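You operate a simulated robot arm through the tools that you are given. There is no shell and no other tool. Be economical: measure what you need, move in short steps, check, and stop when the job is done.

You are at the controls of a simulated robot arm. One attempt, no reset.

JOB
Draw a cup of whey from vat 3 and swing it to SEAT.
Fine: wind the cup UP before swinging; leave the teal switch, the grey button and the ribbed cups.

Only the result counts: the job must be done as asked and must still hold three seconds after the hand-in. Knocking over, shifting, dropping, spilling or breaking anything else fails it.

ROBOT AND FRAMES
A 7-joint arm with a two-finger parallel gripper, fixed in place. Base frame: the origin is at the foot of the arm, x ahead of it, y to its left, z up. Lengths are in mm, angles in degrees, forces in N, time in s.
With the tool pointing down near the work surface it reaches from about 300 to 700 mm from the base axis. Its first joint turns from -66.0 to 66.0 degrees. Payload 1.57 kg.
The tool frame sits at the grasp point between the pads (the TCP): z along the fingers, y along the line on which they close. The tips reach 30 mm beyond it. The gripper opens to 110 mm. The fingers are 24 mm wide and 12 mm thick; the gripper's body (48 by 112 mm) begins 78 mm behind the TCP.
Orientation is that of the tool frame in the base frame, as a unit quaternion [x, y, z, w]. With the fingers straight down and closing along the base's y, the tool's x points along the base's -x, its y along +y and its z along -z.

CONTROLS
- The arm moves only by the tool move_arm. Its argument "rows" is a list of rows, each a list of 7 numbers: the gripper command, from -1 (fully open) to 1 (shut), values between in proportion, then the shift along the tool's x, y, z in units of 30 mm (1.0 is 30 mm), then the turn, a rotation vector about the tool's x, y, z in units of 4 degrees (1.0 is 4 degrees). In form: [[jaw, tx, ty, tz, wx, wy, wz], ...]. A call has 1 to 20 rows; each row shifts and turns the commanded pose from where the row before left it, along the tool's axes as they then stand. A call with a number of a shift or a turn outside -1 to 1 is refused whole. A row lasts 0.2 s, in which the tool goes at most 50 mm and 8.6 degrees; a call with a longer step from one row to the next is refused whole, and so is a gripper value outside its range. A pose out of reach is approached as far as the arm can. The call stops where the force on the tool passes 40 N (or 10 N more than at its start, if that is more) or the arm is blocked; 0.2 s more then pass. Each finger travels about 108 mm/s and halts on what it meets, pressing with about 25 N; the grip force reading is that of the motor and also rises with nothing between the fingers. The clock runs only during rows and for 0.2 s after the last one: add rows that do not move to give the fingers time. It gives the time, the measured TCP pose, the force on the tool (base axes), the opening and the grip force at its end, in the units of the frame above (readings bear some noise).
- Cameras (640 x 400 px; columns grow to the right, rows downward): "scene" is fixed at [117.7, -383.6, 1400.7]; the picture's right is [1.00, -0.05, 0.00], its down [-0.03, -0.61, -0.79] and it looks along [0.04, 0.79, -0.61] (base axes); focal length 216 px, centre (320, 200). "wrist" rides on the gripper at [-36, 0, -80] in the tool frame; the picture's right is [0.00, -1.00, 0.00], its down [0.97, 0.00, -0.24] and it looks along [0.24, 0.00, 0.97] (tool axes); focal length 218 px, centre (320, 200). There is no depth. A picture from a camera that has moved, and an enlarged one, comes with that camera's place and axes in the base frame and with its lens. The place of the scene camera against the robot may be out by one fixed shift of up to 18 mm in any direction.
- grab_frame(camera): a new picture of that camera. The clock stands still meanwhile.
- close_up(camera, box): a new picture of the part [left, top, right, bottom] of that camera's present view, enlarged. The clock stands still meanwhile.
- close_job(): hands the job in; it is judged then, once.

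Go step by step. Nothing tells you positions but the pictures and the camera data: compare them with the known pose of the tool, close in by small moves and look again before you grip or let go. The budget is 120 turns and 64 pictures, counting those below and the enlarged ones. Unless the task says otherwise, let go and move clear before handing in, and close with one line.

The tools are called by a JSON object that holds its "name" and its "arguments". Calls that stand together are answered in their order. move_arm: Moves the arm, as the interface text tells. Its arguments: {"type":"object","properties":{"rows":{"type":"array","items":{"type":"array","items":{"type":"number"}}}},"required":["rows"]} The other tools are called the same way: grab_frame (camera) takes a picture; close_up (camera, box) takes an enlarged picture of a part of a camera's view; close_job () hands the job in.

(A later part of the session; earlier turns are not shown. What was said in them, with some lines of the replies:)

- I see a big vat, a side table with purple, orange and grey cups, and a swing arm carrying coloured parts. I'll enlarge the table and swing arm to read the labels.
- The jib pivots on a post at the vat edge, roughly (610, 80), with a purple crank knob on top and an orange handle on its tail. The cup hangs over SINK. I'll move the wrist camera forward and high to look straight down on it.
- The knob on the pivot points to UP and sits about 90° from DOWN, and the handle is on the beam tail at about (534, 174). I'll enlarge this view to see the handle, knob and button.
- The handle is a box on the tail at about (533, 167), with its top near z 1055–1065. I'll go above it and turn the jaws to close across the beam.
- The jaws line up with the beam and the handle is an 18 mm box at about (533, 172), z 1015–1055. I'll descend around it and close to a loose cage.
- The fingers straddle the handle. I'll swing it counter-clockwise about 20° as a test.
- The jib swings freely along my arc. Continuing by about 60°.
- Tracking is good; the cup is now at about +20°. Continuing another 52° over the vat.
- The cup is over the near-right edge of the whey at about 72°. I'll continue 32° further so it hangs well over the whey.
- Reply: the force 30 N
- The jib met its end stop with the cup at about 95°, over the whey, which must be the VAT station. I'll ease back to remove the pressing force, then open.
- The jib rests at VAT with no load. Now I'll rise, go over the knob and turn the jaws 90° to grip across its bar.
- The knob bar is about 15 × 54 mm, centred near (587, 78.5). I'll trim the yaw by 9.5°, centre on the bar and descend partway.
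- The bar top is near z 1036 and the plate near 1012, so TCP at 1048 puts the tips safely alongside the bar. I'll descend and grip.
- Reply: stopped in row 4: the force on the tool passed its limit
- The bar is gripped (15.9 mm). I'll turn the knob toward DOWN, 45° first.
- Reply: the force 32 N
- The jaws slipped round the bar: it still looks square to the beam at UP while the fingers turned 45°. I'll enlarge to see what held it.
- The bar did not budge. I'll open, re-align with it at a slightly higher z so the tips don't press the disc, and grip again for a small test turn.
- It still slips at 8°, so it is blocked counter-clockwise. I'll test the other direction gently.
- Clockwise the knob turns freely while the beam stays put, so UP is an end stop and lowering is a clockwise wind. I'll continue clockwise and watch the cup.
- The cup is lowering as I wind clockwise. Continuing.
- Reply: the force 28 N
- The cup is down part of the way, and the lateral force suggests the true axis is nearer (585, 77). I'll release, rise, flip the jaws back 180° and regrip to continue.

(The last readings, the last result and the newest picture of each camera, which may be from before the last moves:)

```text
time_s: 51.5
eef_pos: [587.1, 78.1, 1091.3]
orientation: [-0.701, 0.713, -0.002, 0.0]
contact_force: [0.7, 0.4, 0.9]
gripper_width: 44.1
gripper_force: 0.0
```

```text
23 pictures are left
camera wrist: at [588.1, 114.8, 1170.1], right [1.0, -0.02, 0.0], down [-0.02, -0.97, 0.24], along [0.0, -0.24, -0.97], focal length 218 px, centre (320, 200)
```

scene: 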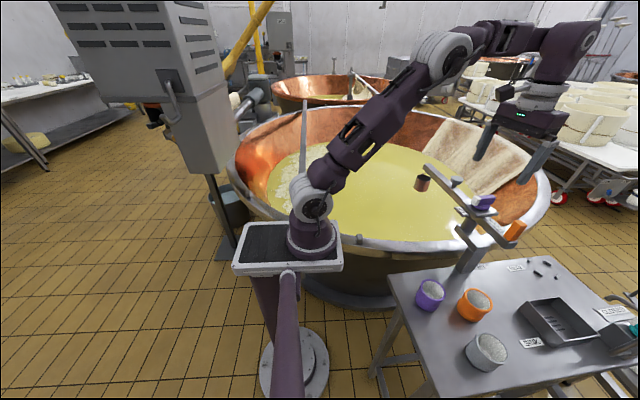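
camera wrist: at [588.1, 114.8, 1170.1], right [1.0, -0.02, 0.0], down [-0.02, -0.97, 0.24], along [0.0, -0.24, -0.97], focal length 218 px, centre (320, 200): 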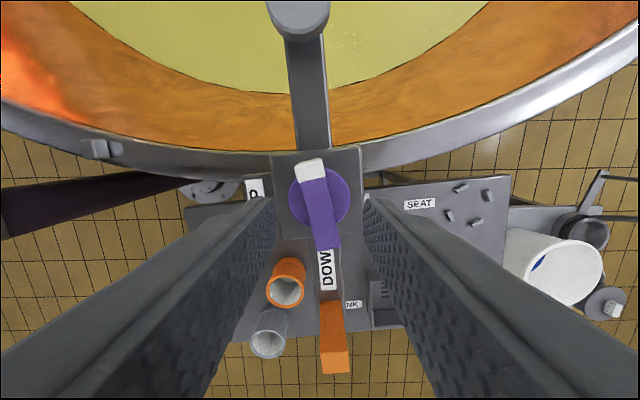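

The bar sits about 15° back from where I released it (some spring-back). I'll align to it, descend and grip again.

{"name": "move_arm", "arguments": {"rows": [[0.2, 0, 0, 0, 0, 0, -1], [0.2, 0, 0, 0, 0, 0, -1], [0.2, 0, 0, 0, 0, 0, -1], [0.2, 0, 0, 0, 0, 0, -0.7], [0.2, 0, 0, 0.6, 0, 0, 0], [0.2, 0, 0, 0.58, 0, 0, 0], [0.5, 0, 0, 0, 0, 0, 0], [1, 0, 0, 0, 0, 0, 0], [1, 0, 0, 0, 0, 0, 0], [1, 0, 0, 0, 0, 0, 0]]}}

{"name": "move_arm", "arguments": {"rows": [[1, 0, 0, 0, 0, 0, 1], [1, 0, 0, 0, 0, 0, 1], [1, 0, 0, 0, 0, 0, 1], [1, 0, 0, 0, 0, 0, 1], [1, 0, 0, 0, 0, 0, 1], [1, 0, 0, 0, 0, 0, 1], [1, 0, 0, 0, 0, 0, 1], [1, 0, 0, 0, 0, 0, 1], [1, 0, 0, 0, 0, 0, 1], [1, 0, 0, 0, 0, 0, 1], [1, 0, 0, 0, 0, 0, 1], [1, 0, 0, 0, 0, 0, 1], [1, 0, 0, 0, 0, 0, 1], [1, 0, 0, 0, 0, 0, 1], [1, 0, 0, 0, 0, 0, 1]]}}

{"name": "grab_frame", "arguments": {"camera": "wrist"}}

{"name": "close_up", "arguments": {"camera": "scene", "box": [380, 120, 540, 280]}}

```text
time_s: 53.7
eef_pos: [587.0, 79.2, 1054.6]
orientation: [0.786, -0.618, 0.002, 0.0]
contact_force: [-6.1, -2.1, -3.1]
gripper_width: 16.0
gripper_force: 31.5
```

```text
time_s: 56.9
eef_pos: [587.5, 78.2, 1057.0]
orientation: [-0.372, 0.928, -0.002, 0.001]
contact_force: [-7.3, 0.0, -25.2]
gripper_width: 15.8
gripper_force: 31.7
```

```text
22 pictures are left
camera wrist: at [614.2, 103.8, 1135.4], right [0.69, -0.72, 0.0], down [-0.7, -0.67, 0.24], along [-0.17, -0.17, -0.97], focal length 218 px, centre (320, 200)
```

wrist: 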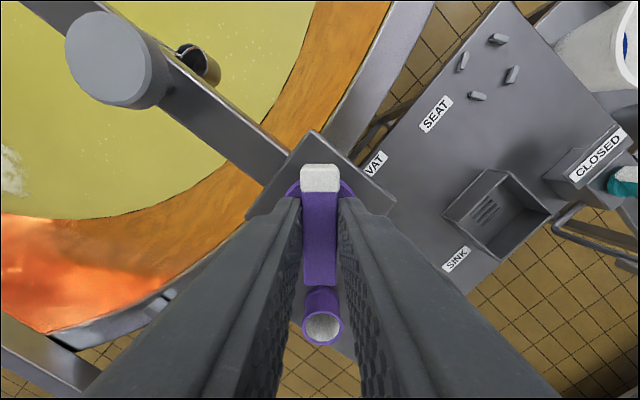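

```text
2.50 times, centred on (460, 200) of scene
camera zoom: at [117.9, -383.5, 1400.7], right [1.0, -0.05, 0.0], down [-0.03, -0.61, -0.79], along [0.04, 0.79, -0.61], focal length 540 px, centre (-30, 200)
```

zoom: 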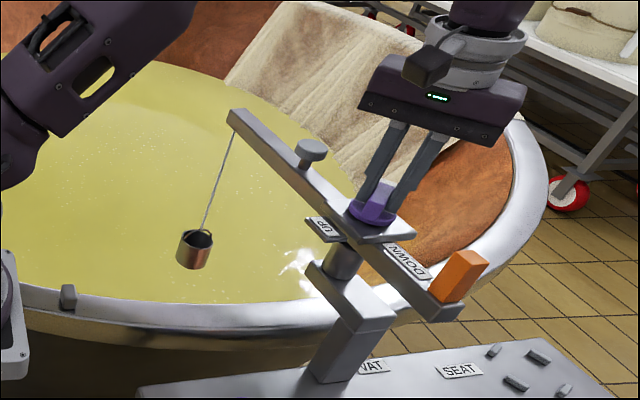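

Still lowering; continuing clockwise.

{"name": "move_arm", "arguments": {"rows": [[1, 0, 0, 0.05, 0, 0, 1], [1, 0, 0, 0.03, 0, 0, 1], [1, 0, 0, 0, 0, 0, 1], [1, 0, 0, 0, 0, 0, 1], [1, 0, 0, 0, 0, 0, 1], [1, 0, 0, 0, 0, 0, 1], [1, 0, 0, 0, 0, 0, 1], [1, 0, 0, 0, 0, 0, 1], [1, 0, 0, 0, 0, 0, 1], [1, 0, 0, 0, 0, 0, 1], [1, 0, 0, 0, 0, 0, 1], [1, 0, 0, 0, 0, 0, 1], [1, 0, 0, 0, 0, 0, 1], [1, 0, 0, 0, 0, 0, 1], [1, 0, 0, 0, 0, 0, 1], [1, 0, 0, 0, 0, 0, 1]]}}

{"name": "grab_frame", "arguments": {"camera": "wrist"}}

{"name": "close_up", "arguments": {"camera": "scene", "box": [380, 120, 540, 280]}}

```text
time_s: 60.3
eef_pos: [587.1, 78.1, 1053.5]
orientation: [0.176, 0.984, -0.001, 0.001]
contact_force: [4.9, -3.5, 1.6]
gripper_width: 15.9
gripper_force: 32.0
```

```text
20 pictures are left
camera wrist: at [621.7, 65.4, 1132.3], right [-0.35, -0.94, 0.0], down [-0.91, 0.34, 0.24], along [-0.22, 0.08, -0.97], focal length 218 px, centre (320, 200)
```

wrist: 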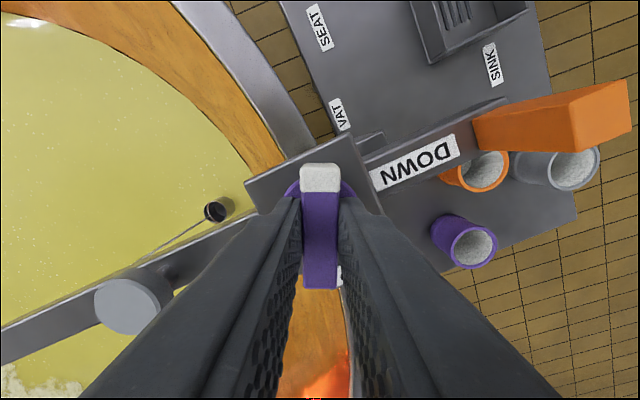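

```text
2.50 times, centred on (460, 200) of scene
camera zoom: at [117.7, -383.7, 1400.6], right [1.0, -0.05, 0.0], down [-0.03, -0.61, -0.79], along [0.04, 0.79, -0.61], focal length 540 px, centre (-30, 200)
```

zoom: 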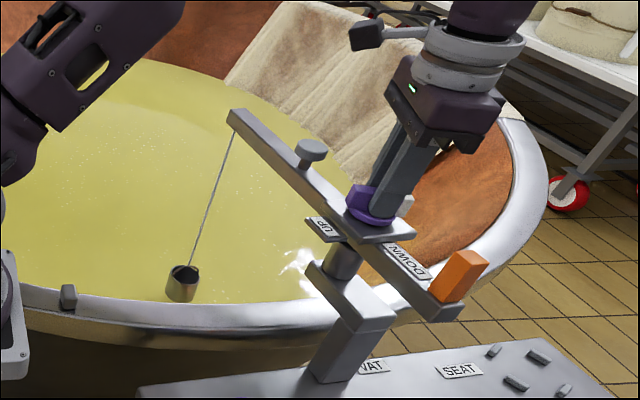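

About 205° wound; DOWN is about 65° further. Continuing.

{"name": "move_arm", "arguments": {"rows": [[1, 0, 0, 0, 0, 0, 1], [1, 0, 0, 0, 0, 0, 1], [1, 0, 0, 0, 0, 0, 1], [1, 0, 0, 0, 0, 0, 1], [1, 0, 0, 0, 0, 0, 1], [1, 0, 0, 0, 0, 0, 1], [1, 0, 0, 0, 0, 0, 1], [1, 0, 0, 0, 0, 0, 1], [1, 0, 0, 0, 0, 0, 1], [1, 0, 0, 0, 0, 0, 1], [1, 0, 0, 0, 0, 0, 1], [1, 0, 0, 0, 0, 0, 1], [1, 0, 0, 0, 0, 0, 1], [1, 0, 0, 0, 0, 0, 1], [1, 0, 0, 0, 0, 0, 1], [1, 0, 0, 0, 0, 0, 1]]}}

{"name": "grab_frame", "arguments": {"camera": "wrist"}}

{"name": "close_up", "arguments": {"camera": "scene", "box": [380, 120, 540, 280]}}

```text
time_s: 63.7
eef_pos: [586.7, 78.9, 1054.1]
orientation: [0.671, 0.741, 0.001, 0.002]
contact_force: [0.9, -13.9, -9.9]
gripper_width: 15.9
gripper_force: 31.2
```

```text
18 pictures are left
camera wrist: at [590.9, 41.9, 1132.5], right [-1.0, -0.1, 0.0], down [-0.1, 0.97, 0.24], along [-0.02, 0.24, -0.97], focal length 218 px, centre (320, 200)
```

wrist: 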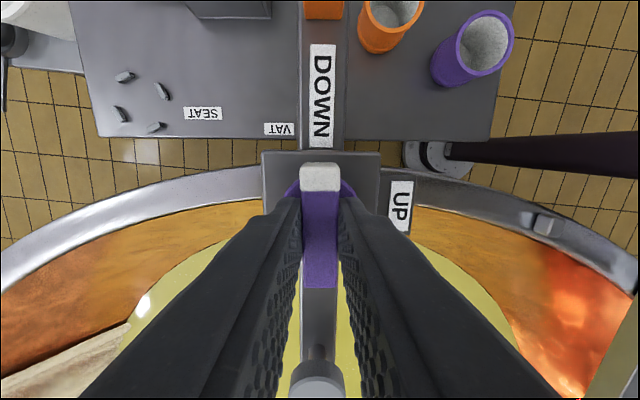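

```text
2.50 times, centred on (460, 200) of scene
camera zoom: at [117.9, -384.0, 1400.5], right [1.0, -0.05, 0.0], down [-0.03, -0.61, -0.79], along [0.04, 0.79, -0.61], focal length 540 px, centre (-30, 200)
```

zoom: 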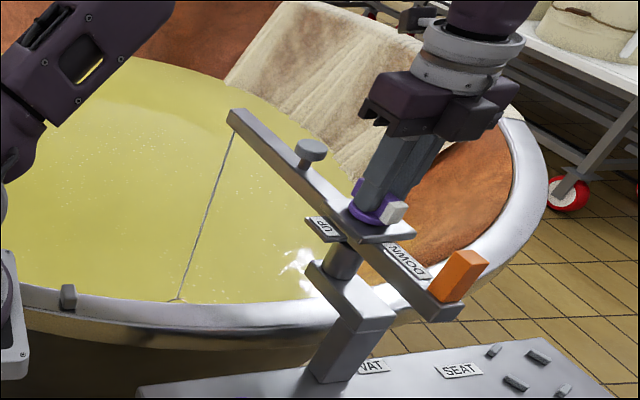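

The pointer is at DOWN and the cup is under the whey. I'll let it fill a moment, then wind counter-clockwise back up.

{"name": "move_arm", "arguments": {"rows": [[1, 0, 0, 0, 0, 0, 0], [1, 0, 0, 0, 0, 0, 0], [1, 0, 0, 0, 0, 0, 0], [1, 0, 0, 0, 0, 0, 0], [1, 0, 0, 0, 0, 0, 0], [1, 0, 0, 0, 0, 0, 0], [1, 0, 0, 0, 0, 0, -1], [1, 0, 0, 0, 0, 0, -1], [1, 0, 0, 0, 0, 0, -1], [1, 0, 0, 0, 0, 0, -1], [1, 0, 0, 0, 0, 0, -1], [1, 0, 0, 0, 0, 0, -1], [1, 0, 0, 0, 0, 0, -1], [1, 0, 0, 0, 0, 0, -1], [1, 0, 0, 0, 0, 0, -1], [1, 0, 0, 0, 0, 0, -1], [1, 0, 0, 0, 0, 0, -1], [1, 0, 0, 0, 0, 0, -1], [1, 0, 0, 0, 0, 0, -1]]}}

{"name": "move_arm", "arguments": {"rows": [[1, 0, 0, 0, 0, 0, -1], [1, 0, 0, 0, 0, 0, -1], [1, 0, 0, 0, 0, 0, -1], [1, 0, 0, 0, 0, 0, -1], [1, 0, 0, 0, 0, 0, -1], [1, 0, 0, 0, 0, 0, -1], [1, 0, 0, 0, 0, 0, -1], [1, 0, 0, 0, 0, 0, -1], [1, 0, 0, 0, 0, 0, -1], [1, 0, 0, 0, 0, 0, -1], [1, 0, 0, 0, 0, 0, -1], [1, 0, 0, 0, 0, 0, -1], [1, 0, 0, 0, 0, 0, -1], [1, 0, 0, 0, 0, 0, -1], [1, 0, 0, 0, 0, 0, -1]]}}

{"name": "close_up", "arguments": {"camera": "scene", "box": [380, 120, 540, 280]}}

```text
time_s: 67.7
eef_pos: [587.8, 79.5, 1052.9]
orientation: [0.278, 0.961, 0.0, 0.002]
contact_force: [-9.7, -15.8, 5.1]
gripper_width: 15.8
gripper_force: 31.1
```

```text
time_s: 70.9
eef_pos: [587.2, 79.2, 1053.7]
orientation: [-0.24, 0.971, 0.0, 0.002]
contact_force: [-9.3, -13.0, -0.5]
gripper_width: 15.8
gripper_force: 31.7
```

```text
2.50 times, centred on (460, 200) of scene
camera zoom: at [117.3, -384.0, 1400.6], right [1.0, -0.05, 0.0], down [-0.03, -0.61, -0.79], along [0.04, 0.79, -0.61], focal length 540 px, centre (-30, 200)
```

zoom: 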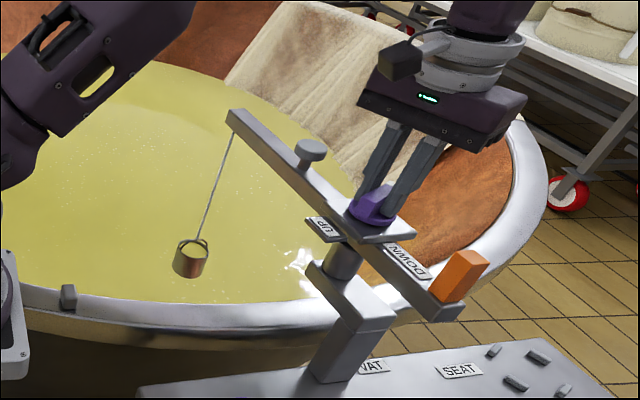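

The cup comes up full. Continuing up to about 284° of tool yaw.

{"name": "move_arm", "arguments": {"rows": [[1, 0, 0, 0, 0, 0, -1], [1, 0, 0, 0, 0, 0, -1], [1, 0, 0, 0, 0, 0, -1], [1, 0, 0, 0, 0, 0, -1], [1, 0, 0, 0, 0, 0, -1], [1, 0, 0, 0, 0, 0, -1], [1, 0, 0, 0, 0, 0, -1], [1, 0, 0, 0, 0, 0, -1], [1, 0, 0, 0, 0, 0, -1], [1, 0, 0, 0, 0, 0, -1], [1, 0, 0, 0, 0, 0, -1], [1, 0, 0, 0, 0, 0, -1], [1, 0, 0, 0, 0, 0, -1], [1, 0, 0, 0, 0, 0, -1], [1, 0, 0, 0, 0, 0, -1], [1, 0, 0, 0, 0, 0, -1], [1, 0, 0, 0, 0, 0, -1], [1, 0, 0, 0, 0, 0, -1], [1, 0, 0, 0, 0, 0, -1]]}}

{"name": "move_arm", "arguments": {"rows": [[0.5, 0, 0, 0, 0, 0, 0], [0.2, 0, 0, 0, 0, 0, 0], [0.2, 0, 0, -0.6, 0, 0, 0], [0.2, 0, 0, -0.6, 0, 0, 0], [0.2, 0, 0, 0, 0, 0, 0]]}}

{"name": "grab_frame", "arguments": {"camera": "wrist"}}

```text
time_s: 74.9
eef_pos: [587.4, 78.2, 1053.2]
orientation: [0.787, -0.617, 0.001, 0.0]
contact_force: [-11.3, 4.2, -7.2]
gripper_width: 15.8
gripper_force: 31.5
```

```text
time_s: 76.1
eef_pos: [588.1, 76.1, 1089.5]
orientation: [0.786, -0.618, 0.003, -0.001]
contact_force: [-0.1, 0.5, 0.7]
gripper_width: 44.0
gripper_force: 0.1
```

```text
15 pictures are left
camera wrist: at [579.6, 111.4, 1169.3], right [0.97, 0.24, 0.0], down [0.23, -0.94, 0.24], along [0.06, -0.23, -0.97], focal length 218 px, centre (320, 200)
```

wrist: 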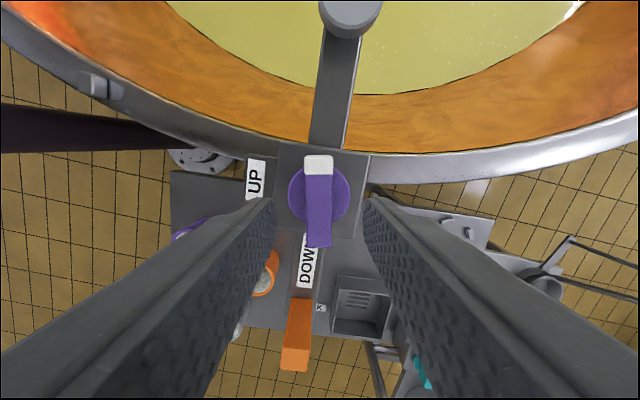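

The knob stayed put on release. I'll flip the jaws 180° and regrip for the last 80° up.

{"name": "move_arm", "arguments": {"rows": [[0.2, 0, 0, 0, 0, 0, 1], [0.2, 0, 0, 0, 0, 0, 1], [0.2, 0, 0, 0, 0, 0, 1], [0.2, 0, 0, 0, 0, 0, 1], [0.2, 0, 0, 0, 0, 0, 1], [0.2, 0, 0, 0, 0, 0, 1], [0.2, 0, 0, 0, 0, 0, 1], [0.2, 0, 0, 0, 0, 0, 1], [0.2, 0, 0, 0, 0, 0, 1], [0.2, 0, 0, 0, 0, 0, 1], [0.2, 0, 0, 0, 0, 0, 1], [0.2, 0, 0, 0, 0, 0, 1], [0.2, 0, 0, 0, 0, 0, 1], [0.2, 0, 0, 0, 0, 0, 1], [0.2, 0, 0, 0, 0, 0, 1], [0.2, 0, 0, 0, 0, 0, 1], [0.2, 0, 0, 0, 0, 0, 1], [0.2, 0, 0, 0, 0, 0, 1], [0.2, 0, 0, 0, 0, 0, 1], [0.2, 0, 0, 0, 0, 0, 1]]}}

{"name": "move_arm", "arguments": {"rows": [[0.2, 0, 0, 0, 0, 0, 1], [0.2, 0, 0, 0, 0, 0, 1], [0.2, 0, 0, 0, 0, 0, 1], [0.2, 0, 0, 0, 0, 0, 1], [0.2, 0, 0, 0, 0, 0, 1], [0.2, 0, 0, 0, 0, 0, 1], [0.2, 0, 0, 0, 0, 0, 1], [0.2, 0, 0, 0, 0, 0, 1], [0.2, 0, 0, 0, 0, 0, 1], [0.2, 0, 0, 0, 0, 0, 1], [0.2, 0, 0, 0, 0, 0, 1], [0.2, 0, 0, 0, 0, 0, 1], [0.2, 0, 0, 0, 0, 0, 1], [0.2, 0, 0, 0, 0, 0, 1], [0.2, 0, 0, 0, 0, 0, 1], [0.2, 0, 0, 0, 0, 0, 1], [0.2, 0, 0, 0, 0, 0, 1], [0.2, 0, 0, 0, 0, 0, 1], [0.2, 0, 0, 0, 0, 0, 1], [0.2, 0, 0, 0, 0, 0, 1]]}}

{"name": "move_arm", "arguments": {"rows": [[0.2, 0, 0, 0, 0, 0, 1], [0.2, 0, 0, 0, 0, 0, 1], [0.2, 0, 0, 0, 0, 0, 1], [0.2, 0, 0, 0, 0, 0, 1], [0.2, 0, 0, 0, 0, 0, 1]]}}

{"name": "grab_frame", "arguments": {"camera": "wrist"}}

```text
time_s: 80.3
eef_pos: [587.6, 80.3, 1089.9]
orientation: [-0.205, 0.979, -0.001, 0.001]
contact_force: [0.9, 1.1, -0.7]
gripper_width: 44.1
gripper_force: 0.2
```

```text
time_s: 84.5
eef_pos: [587.0, 78.6, 1089.4]
orientation: [0.472, 0.881, 0.001, 0.001]
contact_force: [-0.6, -0.3, 0.0]
gripper_width: 44.0
gripper_force: 0.0
```

```text
time_s: 85.7
eef_pos: [587.1, 79.0, 1089.2]
orientation: [0.618, 0.786, 0.001, 0.002]
contact_force: [0.0, 0.2, 0.2]
gripper_width: 44.1
gripper_force: 0.1
```

```text
14 pictures are left
camera wrist: at [596.4, 44.1, 1168.2], right [-0.97, -0.24, 0.0], down [-0.23, 0.94, 0.24], along [-0.05, 0.23, -0.97], focal length 218 px, centre (320, 200)
```

wrist: 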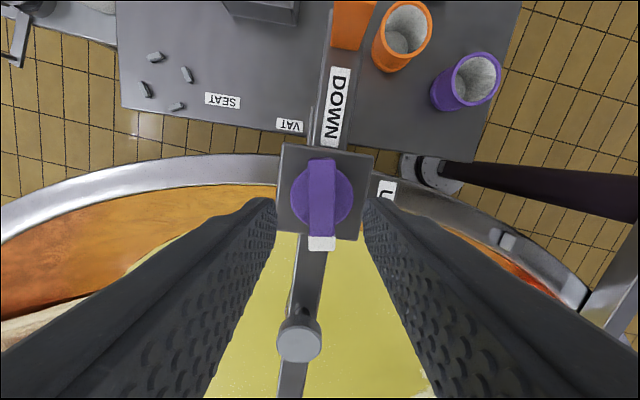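

Aligned. I'll descend, grip, and wind the remaining 80° up.

{"name": "move_arm", "arguments": {"rows": [[0.2, 0, 0, 0.6, 0, 0, 0], [0.2, 0, 0, 0.57, 0, 0, 0], [0.5, 0, 0, 0, 0, 0, 0], [1, 0, 0, 0, 0, 0, 0], [1, 0, 0, 0, 0, 0, 0], [1, 0, 0, 0, 0, 0, 0]]}}

{"name": "move_arm", "arguments": {"rows": [[1, 0, 0, 0, 0, 0, -1], [1, 0, 0, 0, 0, 0, -1], [1, 0, 0, 0, 0, 0, -1], [1, 0, 0, 0, 0, 0, -1], [1, 0, 0, 0, 0, 0, -1], [1, 0, 0, 0, 0, 0, -1], [1, 0, 0, 0, 0, 0, -1], [1, 0, 0, 0, 0, 0, -1], [1, 0, 0, 0, 0, 0, -1], [1, 0, 0, 0, 0, 0, -1], [1, 0, 0, 0, 0, 0, -1], [1, 0, 0, 0, 0, 0, -1], [1, 0, 0, 0, 0, 0, -1], [1, 0, 0, 0, 0, 0, -1], [1, 0, 0, 0, 0, 0, -1], [1, 0, 0, 0, 0, 0, -1], [1, 0, 0, 0, 0, 0, -1], [1, 0, 0, 0, 0, 0, -1], [1, 0, 0, 0, 0, 0, -1], [1, 0, 0, 0, 0, 0, -1]]}}

{"name": "grab_frame", "arguments": {"camera": "wrist"}}

{"name": "close_up", "arguments": {"camera": "scene", "box": [380, 120, 540, 280]}}

```text
time_s: 87.1
eef_pos: [586.6, 79.6, 1054.6]
orientation: [0.618, 0.786, 0.0, 0.001]
contact_force: [-11.0, -2.9, -3.2]
gripper_width: 15.7
gripper_force: 31.7
```

```text
time_s: 91.3
eef_pos: [587.1, 78.1, 1054.5]
orientation: [-0.033, 0.999, -0.001, 0.0]
contact_force: [-23.4, 1.5, 7.8]
gripper_width: 15.8
gripper_force: 31.3
```

```text
13 pictures are left
camera wrist: at [623.3, 80.6, 1133.3], right [0.07, -1.0, 0.0], down [-0.97, -0.06, 0.24], along [-0.24, -0.02, -0.97], focal length 218 px, centre (320, 200)
```

wrist: 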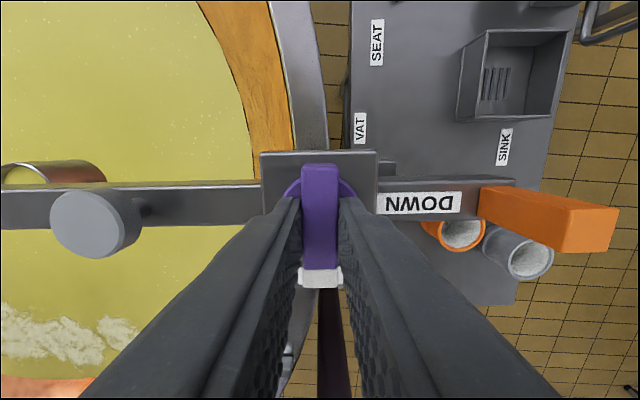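

```text
2.50 times, centred on (460, 200) of scene
camera zoom: at [116.8, -383.6, 1400.8], right [1.0, -0.05, 0.0], down [-0.03, -0.61, -0.79], along [0.04, 0.79, -0.61], focal length 540 px, centre (-30, 200)
```

zoom: 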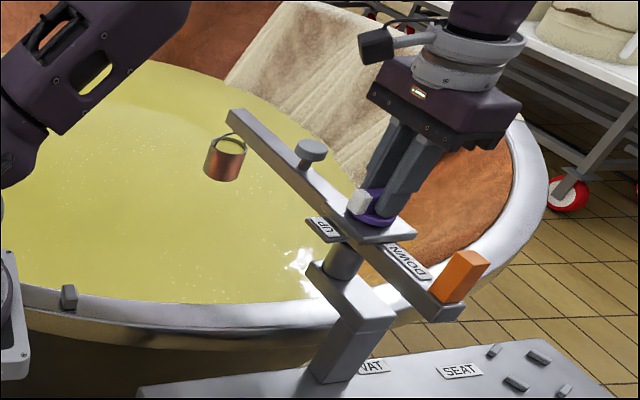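

The cup is full and up, with the pointer at UP. I'll release the knob, rise, and move over to the handle at tail angle about 274°.

{"name": "move_arm", "arguments": {"rows": [[1, 0, 0, 0, 0, 0, -0.3], [0.6, 0, 0, 0, 0, 0, 0], [0.2, 0, 0, 0, 0, 0, 0], [0.2, 0, 0, -0.8, 0, 0, 0], [0.2, 0, 0, -0.8, 0, 0, 0], [0.0, 0, 0, -0.8, 0, 0, 0], [0.0, 0, 0, -0.8, 0, 0, 0]]}}

{"name": "move_arm", "arguments": {"rows": [[0, 0, 0, 0, 0, 0, -1], [0, 0, 0, 0, 0, 0, -1], [0, 0, 0, 0, 0, 0, -1], [0, 0, 0, 0, 0, 0, -1], [0, 0, 0, 0, 0, 0, -1], [0, 0, 0, 0, 0, 0, -1], [0, 0, 0, 0, 0, 0, -1], [0, 0, 0, 0, 0, 0, -1], [0, 0, 0, 0, 0, 0, -1], [0, 0, 0, 0, 0, 0, -1], [0, 0, 0, 0, 0, 0, -1], [0, 0, 0, 0, 0, 0, -1], [0, 0, 0, 0, 0, 0, -1], [0, 0, 0, 0, 0, 0, -1], [0, 0, 0, 0, 0, 0, -1], [0, 0, 0, 0, 0, 0, -1], [0, 0, 0, 0, 0, 0, -1], [0, 0, 0, 0, 0, 0, -1], [0, 0, 0, 0, 0, 0, -1], [0, 0, 0, 0, 0, 0, -1]]}}

{"name": "move_arm", "arguments": {"rows": [[0, 0, 0, 0, 0, 0, -1], [0, 0, 0, 0, 0, 0, -1], [0, 0, 0, 0, 0, 0, -0.3], [0, 0.87, 0, 0, 0, 0, 0], [0, 0.87, 0, 0, 0, 0, 0], [0, 0.87, 0, 0, 0, 0, 0], [0, 0.87, 0, 0, 0, 0, 0]]}}

{"name": "grab_frame", "arguments": {"camera": "wrist"}}

```text
time_s: 92.9
eef_pos: [585.4, 79.1, 1148.7]
orientation: [-0.042, 0.999, -0.001, 0.001]
contact_force: [0.0, -0.2, 0.7]
gripper_width: 55.1
gripper_force: 0.1
```

```text
time_s: 97.1
eef_pos: [587.6, 79.0, 1151.7]
orientation: [-0.677, 0.736, -0.002, 0.002]
contact_force: [-0.6, -0.1, -0.4]
gripper_width: 54.8
gripper_force: 0.0
```

```text
time_s: 98.7
eef_pos: [595.4, -26.2, 1152.0]
orientation: [0.732, -0.681, 0.002, -0.001]
contact_force: [-0.1, 0.3, 0.4]
gripper_width: 55.1
gripper_force: 0.1
```

```text
11 pictures are left
camera wrist: at [593.0, 9.1, 1230.7], right [1.0, 0.07, 0.0], down [0.07, -0.97, 0.24], along [0.02, -0.24, -0.97], focal length 218 px, centre (320, 200)
```

wrist: 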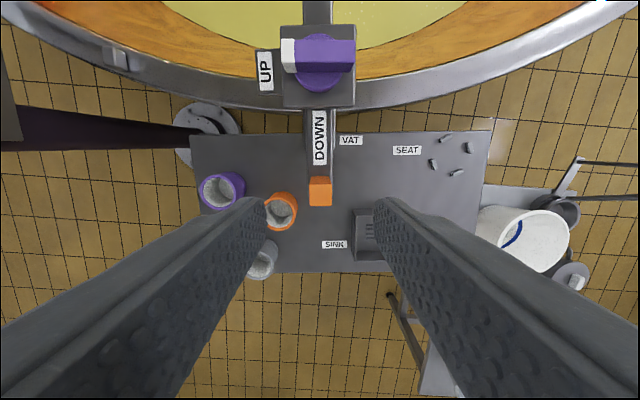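

Lined up over the handle at about (596, −26). I'll descend, grip it firmly, and start a slow clockwise swing.

{"name": "move_arm", "arguments": {"rows": [[0, 0, 0, 0.85, 0, 0, 0], [0, 0, 0, 0.85, 0, 0, 0], [0, 0, 0, 0.85, 0, 0, 0], [0, 0, 0, 0.83, 0, 0, 0], [0.5, 0, 0, 0, 0, 0, 0], [1, 0, 0, 0, 0, 0, 0], [1, 0, 0, 0, 0, 0, 0], [1, 0, 0, 0, 0, 0, 0]]}}

{"name": "move_arm", "arguments": {"rows": [[1, -0.001, 0.031, 0, 0, 0, 0.125], [1, -0.001, 0.062, 0, 0, 0, 0.25], [1, -0.001, 0.062, 0, 0, 0, 0.25], [1, -0.001, 0.092, 0, 0, 0, 0.375], [1, -0.002, 0.123, 0, 0, 0, 0.5], [1, -0.002, 0.123, 0, 0, 0, 0.5], [1, -0.002, 0.123, 0, 0, 0, 0.5], [1, -0.002, 0.123, 0, 0, 0, 0.5], [1, -0.002, 0.123, 0, 0, 0, 0.5], [1, -0.002, 0.123, 0, 0, 0, 0.5], [1, -0.001, 0.062, 0, 0, 0, 0.25], [1, -0.001, 0.062, 0, 0, 0, 0.25]]}}

{"name": "grab_frame", "arguments": {"camera": "wrist"}}

{"name": "close_up", "arguments": {"camera": "scene", "box": [380, 120, 540, 280]}}

```text
time_s: 100.5
eef_pos: [596.4, -27.1, 1046.5]
orientation: [0.732, -0.681, 0.0, 0.0]
contact_force: [-15.7, -1.6, -2.0]
gripper_width: 20.9
gripper_force: 34.6
```

```text
time_s: 103.1
eef_pos: [562.0, -22.7, 1047.8]
orientation: [-0.616, 0.787, -0.001, 0.001]
contact_force: [-1.4, -16.2, -25.1]
gripper_width: 20.5
gripper_force: 33.9
```

```text
10 pictures are left
camera wrist: at [570.6, 11.8, 1127.1], right [0.97, -0.24, 0.0], down [-0.23, -0.94, 0.24], along [-0.06, -0.23, -0.97], focal length 218 px, centre (320, 200)
```

wrist: 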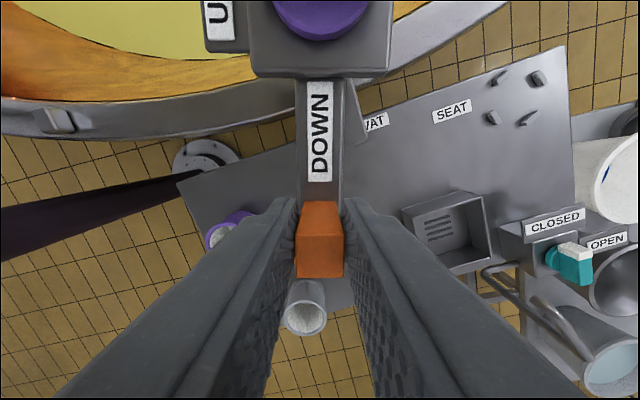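

```text
2.50 times, centred on (460, 200) of scene
camera zoom: at [118.1, -384.1, 1400.5], right [1.0, -0.05, 0.0], down [-0.03, -0.61, -0.79], along [0.04, 0.79, -0.61], focal length 540 px, centre (-30, 200)
```

zoom: 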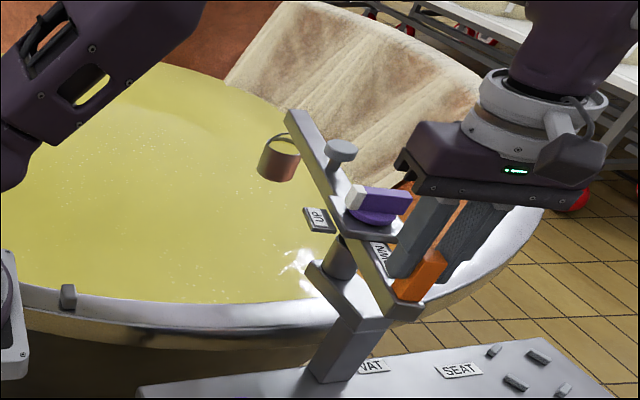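

Steady swing with the cup level. Continuing slowly clockwise.

{"name": "move_arm", "arguments": {"rows": [[1, 0.02, 0.062, 0.03, 0, 0, 0.25], [1, 0.02, 0.092, 0.03, 0, 0, 0.375], [1, 0.02, 0.123, 0, 0, 0, 0.5], [1, -0.002, 0.123, 0, 0, 0, 0.5], [1, -0.002, 0.123, 0, 0, 0, 0.5], [1, -0.002, 0.123, 0, 0, 0, 0.5], [1, -0.002, 0.123, 0, 0, 0, 0.5], [1, -0.002, 0.123, 0, 0, 0, 0.5], [1, -0.002, 0.123, 0, 0, 0, 0.5], [1, -0.002, 0.123, 0, 0, 0, 0.5], [1, -0.002, 0.123, 0, 0, 0, 0.5], [1, -0.002, 0.123, 0, 0, 0, 0.5], [1, -0.002, 0.123, 0, 0, 0, 0.5], [1, -0.002, 0.123, 0, 0, 0, 0.5], [1, -0.002, 0.123, 0, 0, 0, 0.5], [1, -0.002, 0.123, 0, 0, 0, 0.5], [1, -0.002, 0.123, 0, 0, 0, 0.5], [1, -0.002, 0.123, 0, 0, 0, 0.5], [1, -0.002, 0.092, 0, 0, 0, 0.375], [1, -0.001, 0.062, 0, 0, 0, 0.25]]}}

{"name": "grab_frame", "arguments": {"camera": "wrist"}}

```text
time_s: 107.3
eef_pos: [505.4, 12.2, 1046.1]
orientation: [-0.335, 0.942, -0.001, -0.001]
contact_force: [4.7, -2.3, -18.8]
gripper_width: 20.7
gripper_force: 34.2
```

```text
8 pictures are left
camera wrist: at [532.8, 34.4, 1125.0], right [0.63, -0.78, 0.0], down [-0.75, -0.61, 0.24], along [-0.19, -0.15, -0.97], focal length 218 px, centre (320, 200)
```

wrist: 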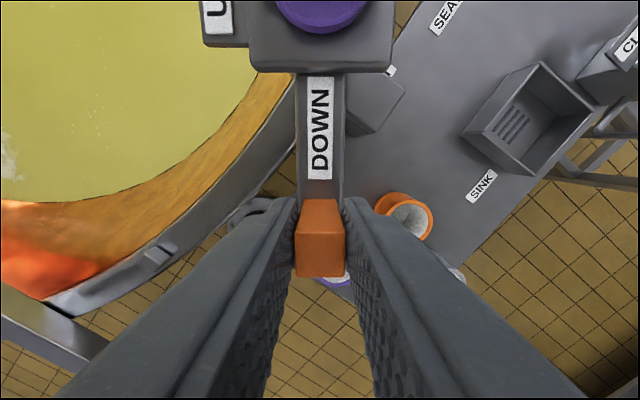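

Tool yaw is 219°; target about 165°. Continuing.

{"name": "move_arm", "arguments": {"rows": [[1, 0, 0.062, 0.03, 0, 0, 0.25], [1, 0, 0.092, 0, 0, 0, 0.375], [1, -0.002, 0.123, 0, 0, 0, 0.5], [1, -0.002, 0.123, 0, 0, 0, 0.5], [1, -0.002, 0.123, 0, 0, 0, 0.5], [1, -0.002, 0.123, 0, 0, 0, 0.5], [1, -0.002, 0.123, 0, 0, 0, 0.5], [1, -0.002, 0.123, 0, 0, 0, 0.5], [1, -0.002, 0.123, 0, 0, 0, 0.5], [1, -0.002, 0.123, 0, 0, 0, 0.5], [1, -0.002, 0.123, 0, 0, 0, 0.5], [1, -0.002, 0.123, 0, 0, 0, 0.5], [1, -0.002, 0.123, 0, 0, 0, 0.5], [1, -0.002, 0.123, 0, 0, 0, 0.5], [1, -0.002, 0.123, 0, 0, 0, 0.5], [1, -0.002, 0.123, 0, 0, 0, 0.5], [1, -0.002, 0.123, 0, 0, 0, 0.5], [1, -0.002, 0.123, 0, 0, 0, 0.5], [1, -0.002, 0.123, 0, 0, 0, 0.5], [1, -0.002, 0.123, 0, 0, 0, 0.5]]}}

{"name": "move_arm", "arguments": {"rows": [[1, -0.002, 0.092, 0, 0, 0, 0.375], [1, -0.002, 0.092, 0, 0, 0, 0.375], [1, -0.002, 0.062, 0, 0, 0, 0.25], [1, -0.002, 0.062, 0, 0, 0, 0.25], [1, -0.001, 0.031, 0, 0, 0, 0.125], [1, 0, 0, 0, 0, 0, 0]]}}

{"name": "close_up", "arguments": {"camera": "scene", "box": [440, 160, 600, 320]}}

```text
time_s: 111.5
eef_pos: [482.5, 78.2, 1045.3]
orientation: [-0.005, 1.0, 0.0, 0.003]
contact_force: [-15.4, -3.5, 24.4]
gripper_width: 21.0
gripper_force: 34.0
```

```text
time_s: 112.9
eef_pos: [482.3, 89.3, 1046.5]
orientation: [0.043, 0.999, -0.001, 0.002]
contact_force: [-7.9, -0.9, 19.8]
gripper_width: 20.8
gripper_force: 34.0
```

```text
2.50 times, centred on (520, 240) of scene
camera zoom: at [117.1, -383.7, 1400.7], right [1.0, -0.05, 0.0], down [-0.03, -0.61, -0.79], along [0.04, 0.79, -0.61], focal length 540 px, centre (-180, 100)
```

zoom: 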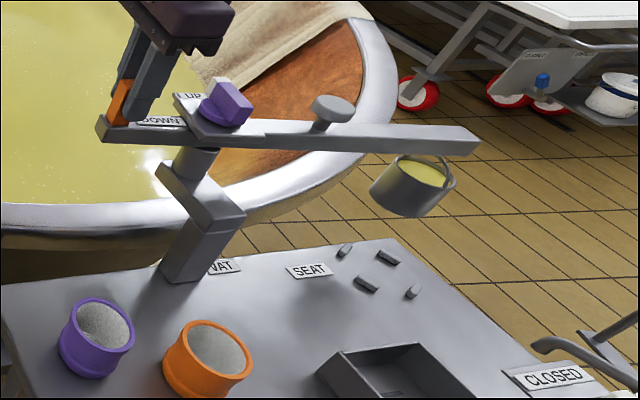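

The cup is nearly over the SEAT pegs, at about −5°; the pegs' centre is at about −15°. I'll swing about 10° more.

{"name": "move_arm", "arguments": {"rows": [[1, -0.001, 0.062, 0, 0, 0, 0.25], [1, -0.002, 0.092, 0, 0, 0, 0.375], [1, -0.002, 0.123, 0, 0, 0, 0.5], [1, -0.002, 0.123, 0, 0, 0, 0.5], [1, -0.002, 0.092, 0, 0, 0, 0.375], [1, -0.002, 0.062, 0, 0, 0, 0.25], [1, -0.001, 0.062, 0, 0, 0, 0.25], [1, 0, 0.02, 0, 0, 0, 0.075], [1, 0, 0, 0, 0, 0, 0], [1, 0, 0, 0, 0, 0, 0]]}}

{"name": "close_up", "arguments": {"camera": "scene", "box": [440, 160, 600, 320]}}

{"name": "grab_frame", "arguments": {"camera": "wrist"}}

```text
time_s: 115.1
eef_pos: [486.2, 107.0, 1046.7]
orientation: [0.132, 0.991, -0.001, 0.0]
contact_force: [0.7, -4.8, -16.2]
gripper_width: 21.1
gripper_force: 33.7
```

```text
2.50 times, centred on (520, 240) of scene
camera zoom: at [117.9, -383.7, 1400.6], right [1.0, -0.05, 0.0], down [-0.03, -0.61, -0.79], along [0.04, 0.79, -0.61], focal length 540 px, centre (-180, 100)
```

zoom: 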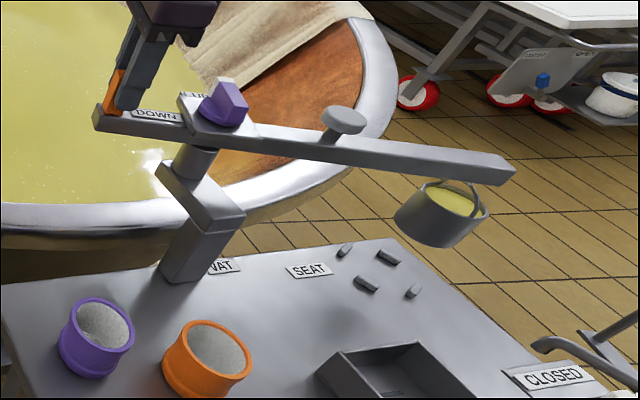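

```text
5 pictures are left
camera wrist: at [520.7, 96.9, 1124.5], right [-0.26, -0.96, 0.0], down [-0.94, 0.26, 0.24], along [-0.23, 0.06, -0.97], focal length 218 px, centre (320, 200)
```

wrist: 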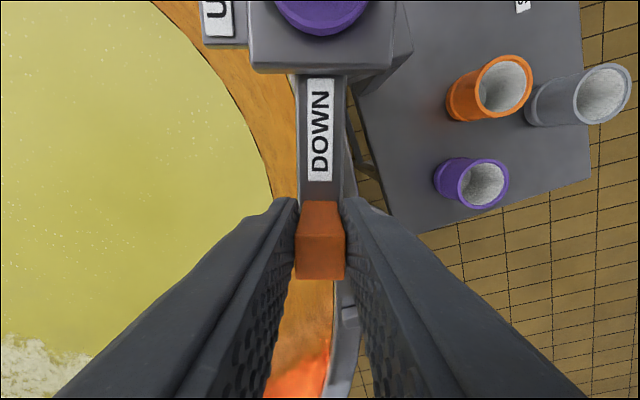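

The cup hangs over the SEAT pegs within a few millimetres. I'll open gently, rise clear and check that it stays.

{"name": "move_arm", "arguments": {"rows": [[0.7, 0, 0, 0, 0, 0, 0], [0.6, 0, 0, 0, 0, 0, 0], [0.5, 0, 0, 0, 0, 0, 0], [0.2, 0, 0, 0, 0, 0, 0], [0.0, 0, 0, 0, 0, 0, 0], [0.0, 0, 0, 0, 0, 0, 0], [0.0, 0, 0, -0.4, 0, 0, 0], [0.0, 0, 0, -0.8, 0, 0, 0], [0.0, 0, 0, -0.8, 0, 0, 0], [0.0, 0, 0, -0.8, 0, 0, 0], [0.0, 0, 0, -0.8, 0, 0, 0], [0.0, 0, 0, -0.8, 0, 0, 0], [0, 0, 0, 0, 0, 0, 0], [0, 0, 0, 0, 0, 0, 0], [0, 0, 0, 0, 0, 0, 0]]}}

{"name": "close_up", "arguments": {"camera": "scene", "box": [440, 160, 600, 320]}}

{"name": "grab_frame", "arguments": {"camera": "wrist"}}

```text
time_s: 118.3
eef_pos: [485.7, 107.9, 1178.0]
orientation: [0.132, 0.991, -0.001, 0.002]
contact_force: [0.7, 0.8, 0.6]
gripper_width: 55.1
gripper_force: 0.0
```

```text
2.50 times, centred on (520, 240) of scene
camera zoom: at [117.7, -383.6, 1400.7], right [1.0, -0.05, 0.0], down [-0.03, -0.61, -0.79], along [0.04, 0.79, -0.61], focal length 540 px, centre (-180, 100)
```

zoom: 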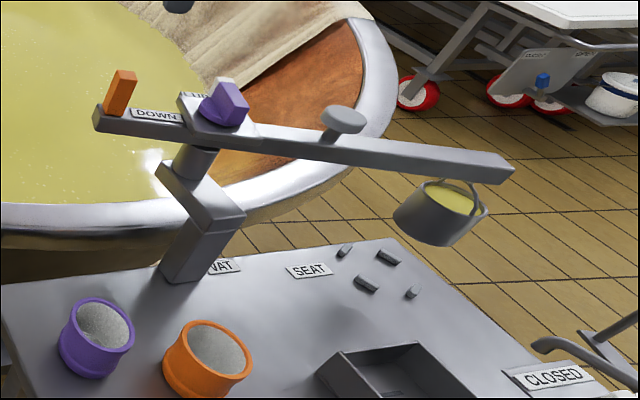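

```text
3 pictures are left
camera wrist: at [520.6, 98.5, 1256.9], right [-0.26, -0.97, 0.0], down [-0.94, 0.25, 0.24], along [-0.23, 0.06, -0.97], focal length 218 px, centre (320, 200)
```

wrist: 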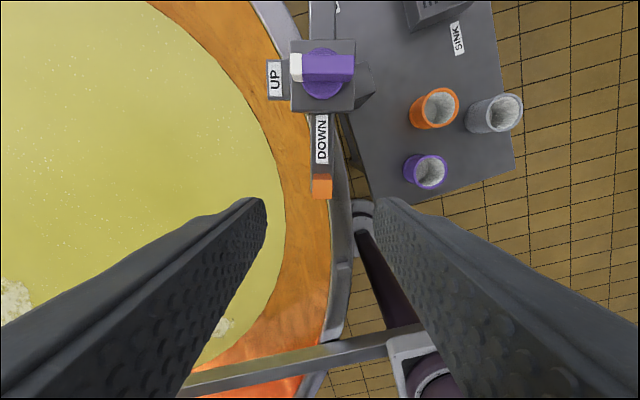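

The jib held still after release, with the full cup hanging over SEAT, the knob at UP and everything else in place. I'm handing it in.

{"name": "close_job", "arguments": {}}

```text
The job is handed in.
```

The cup was filled from the vat, wound UP and swung to SEAT, where it hangs over the pegs; I left the teal switch, the grey button and the ribbed cups untouched. I saw no "3" on any vat, so I took the one under the jib to be vat 3.
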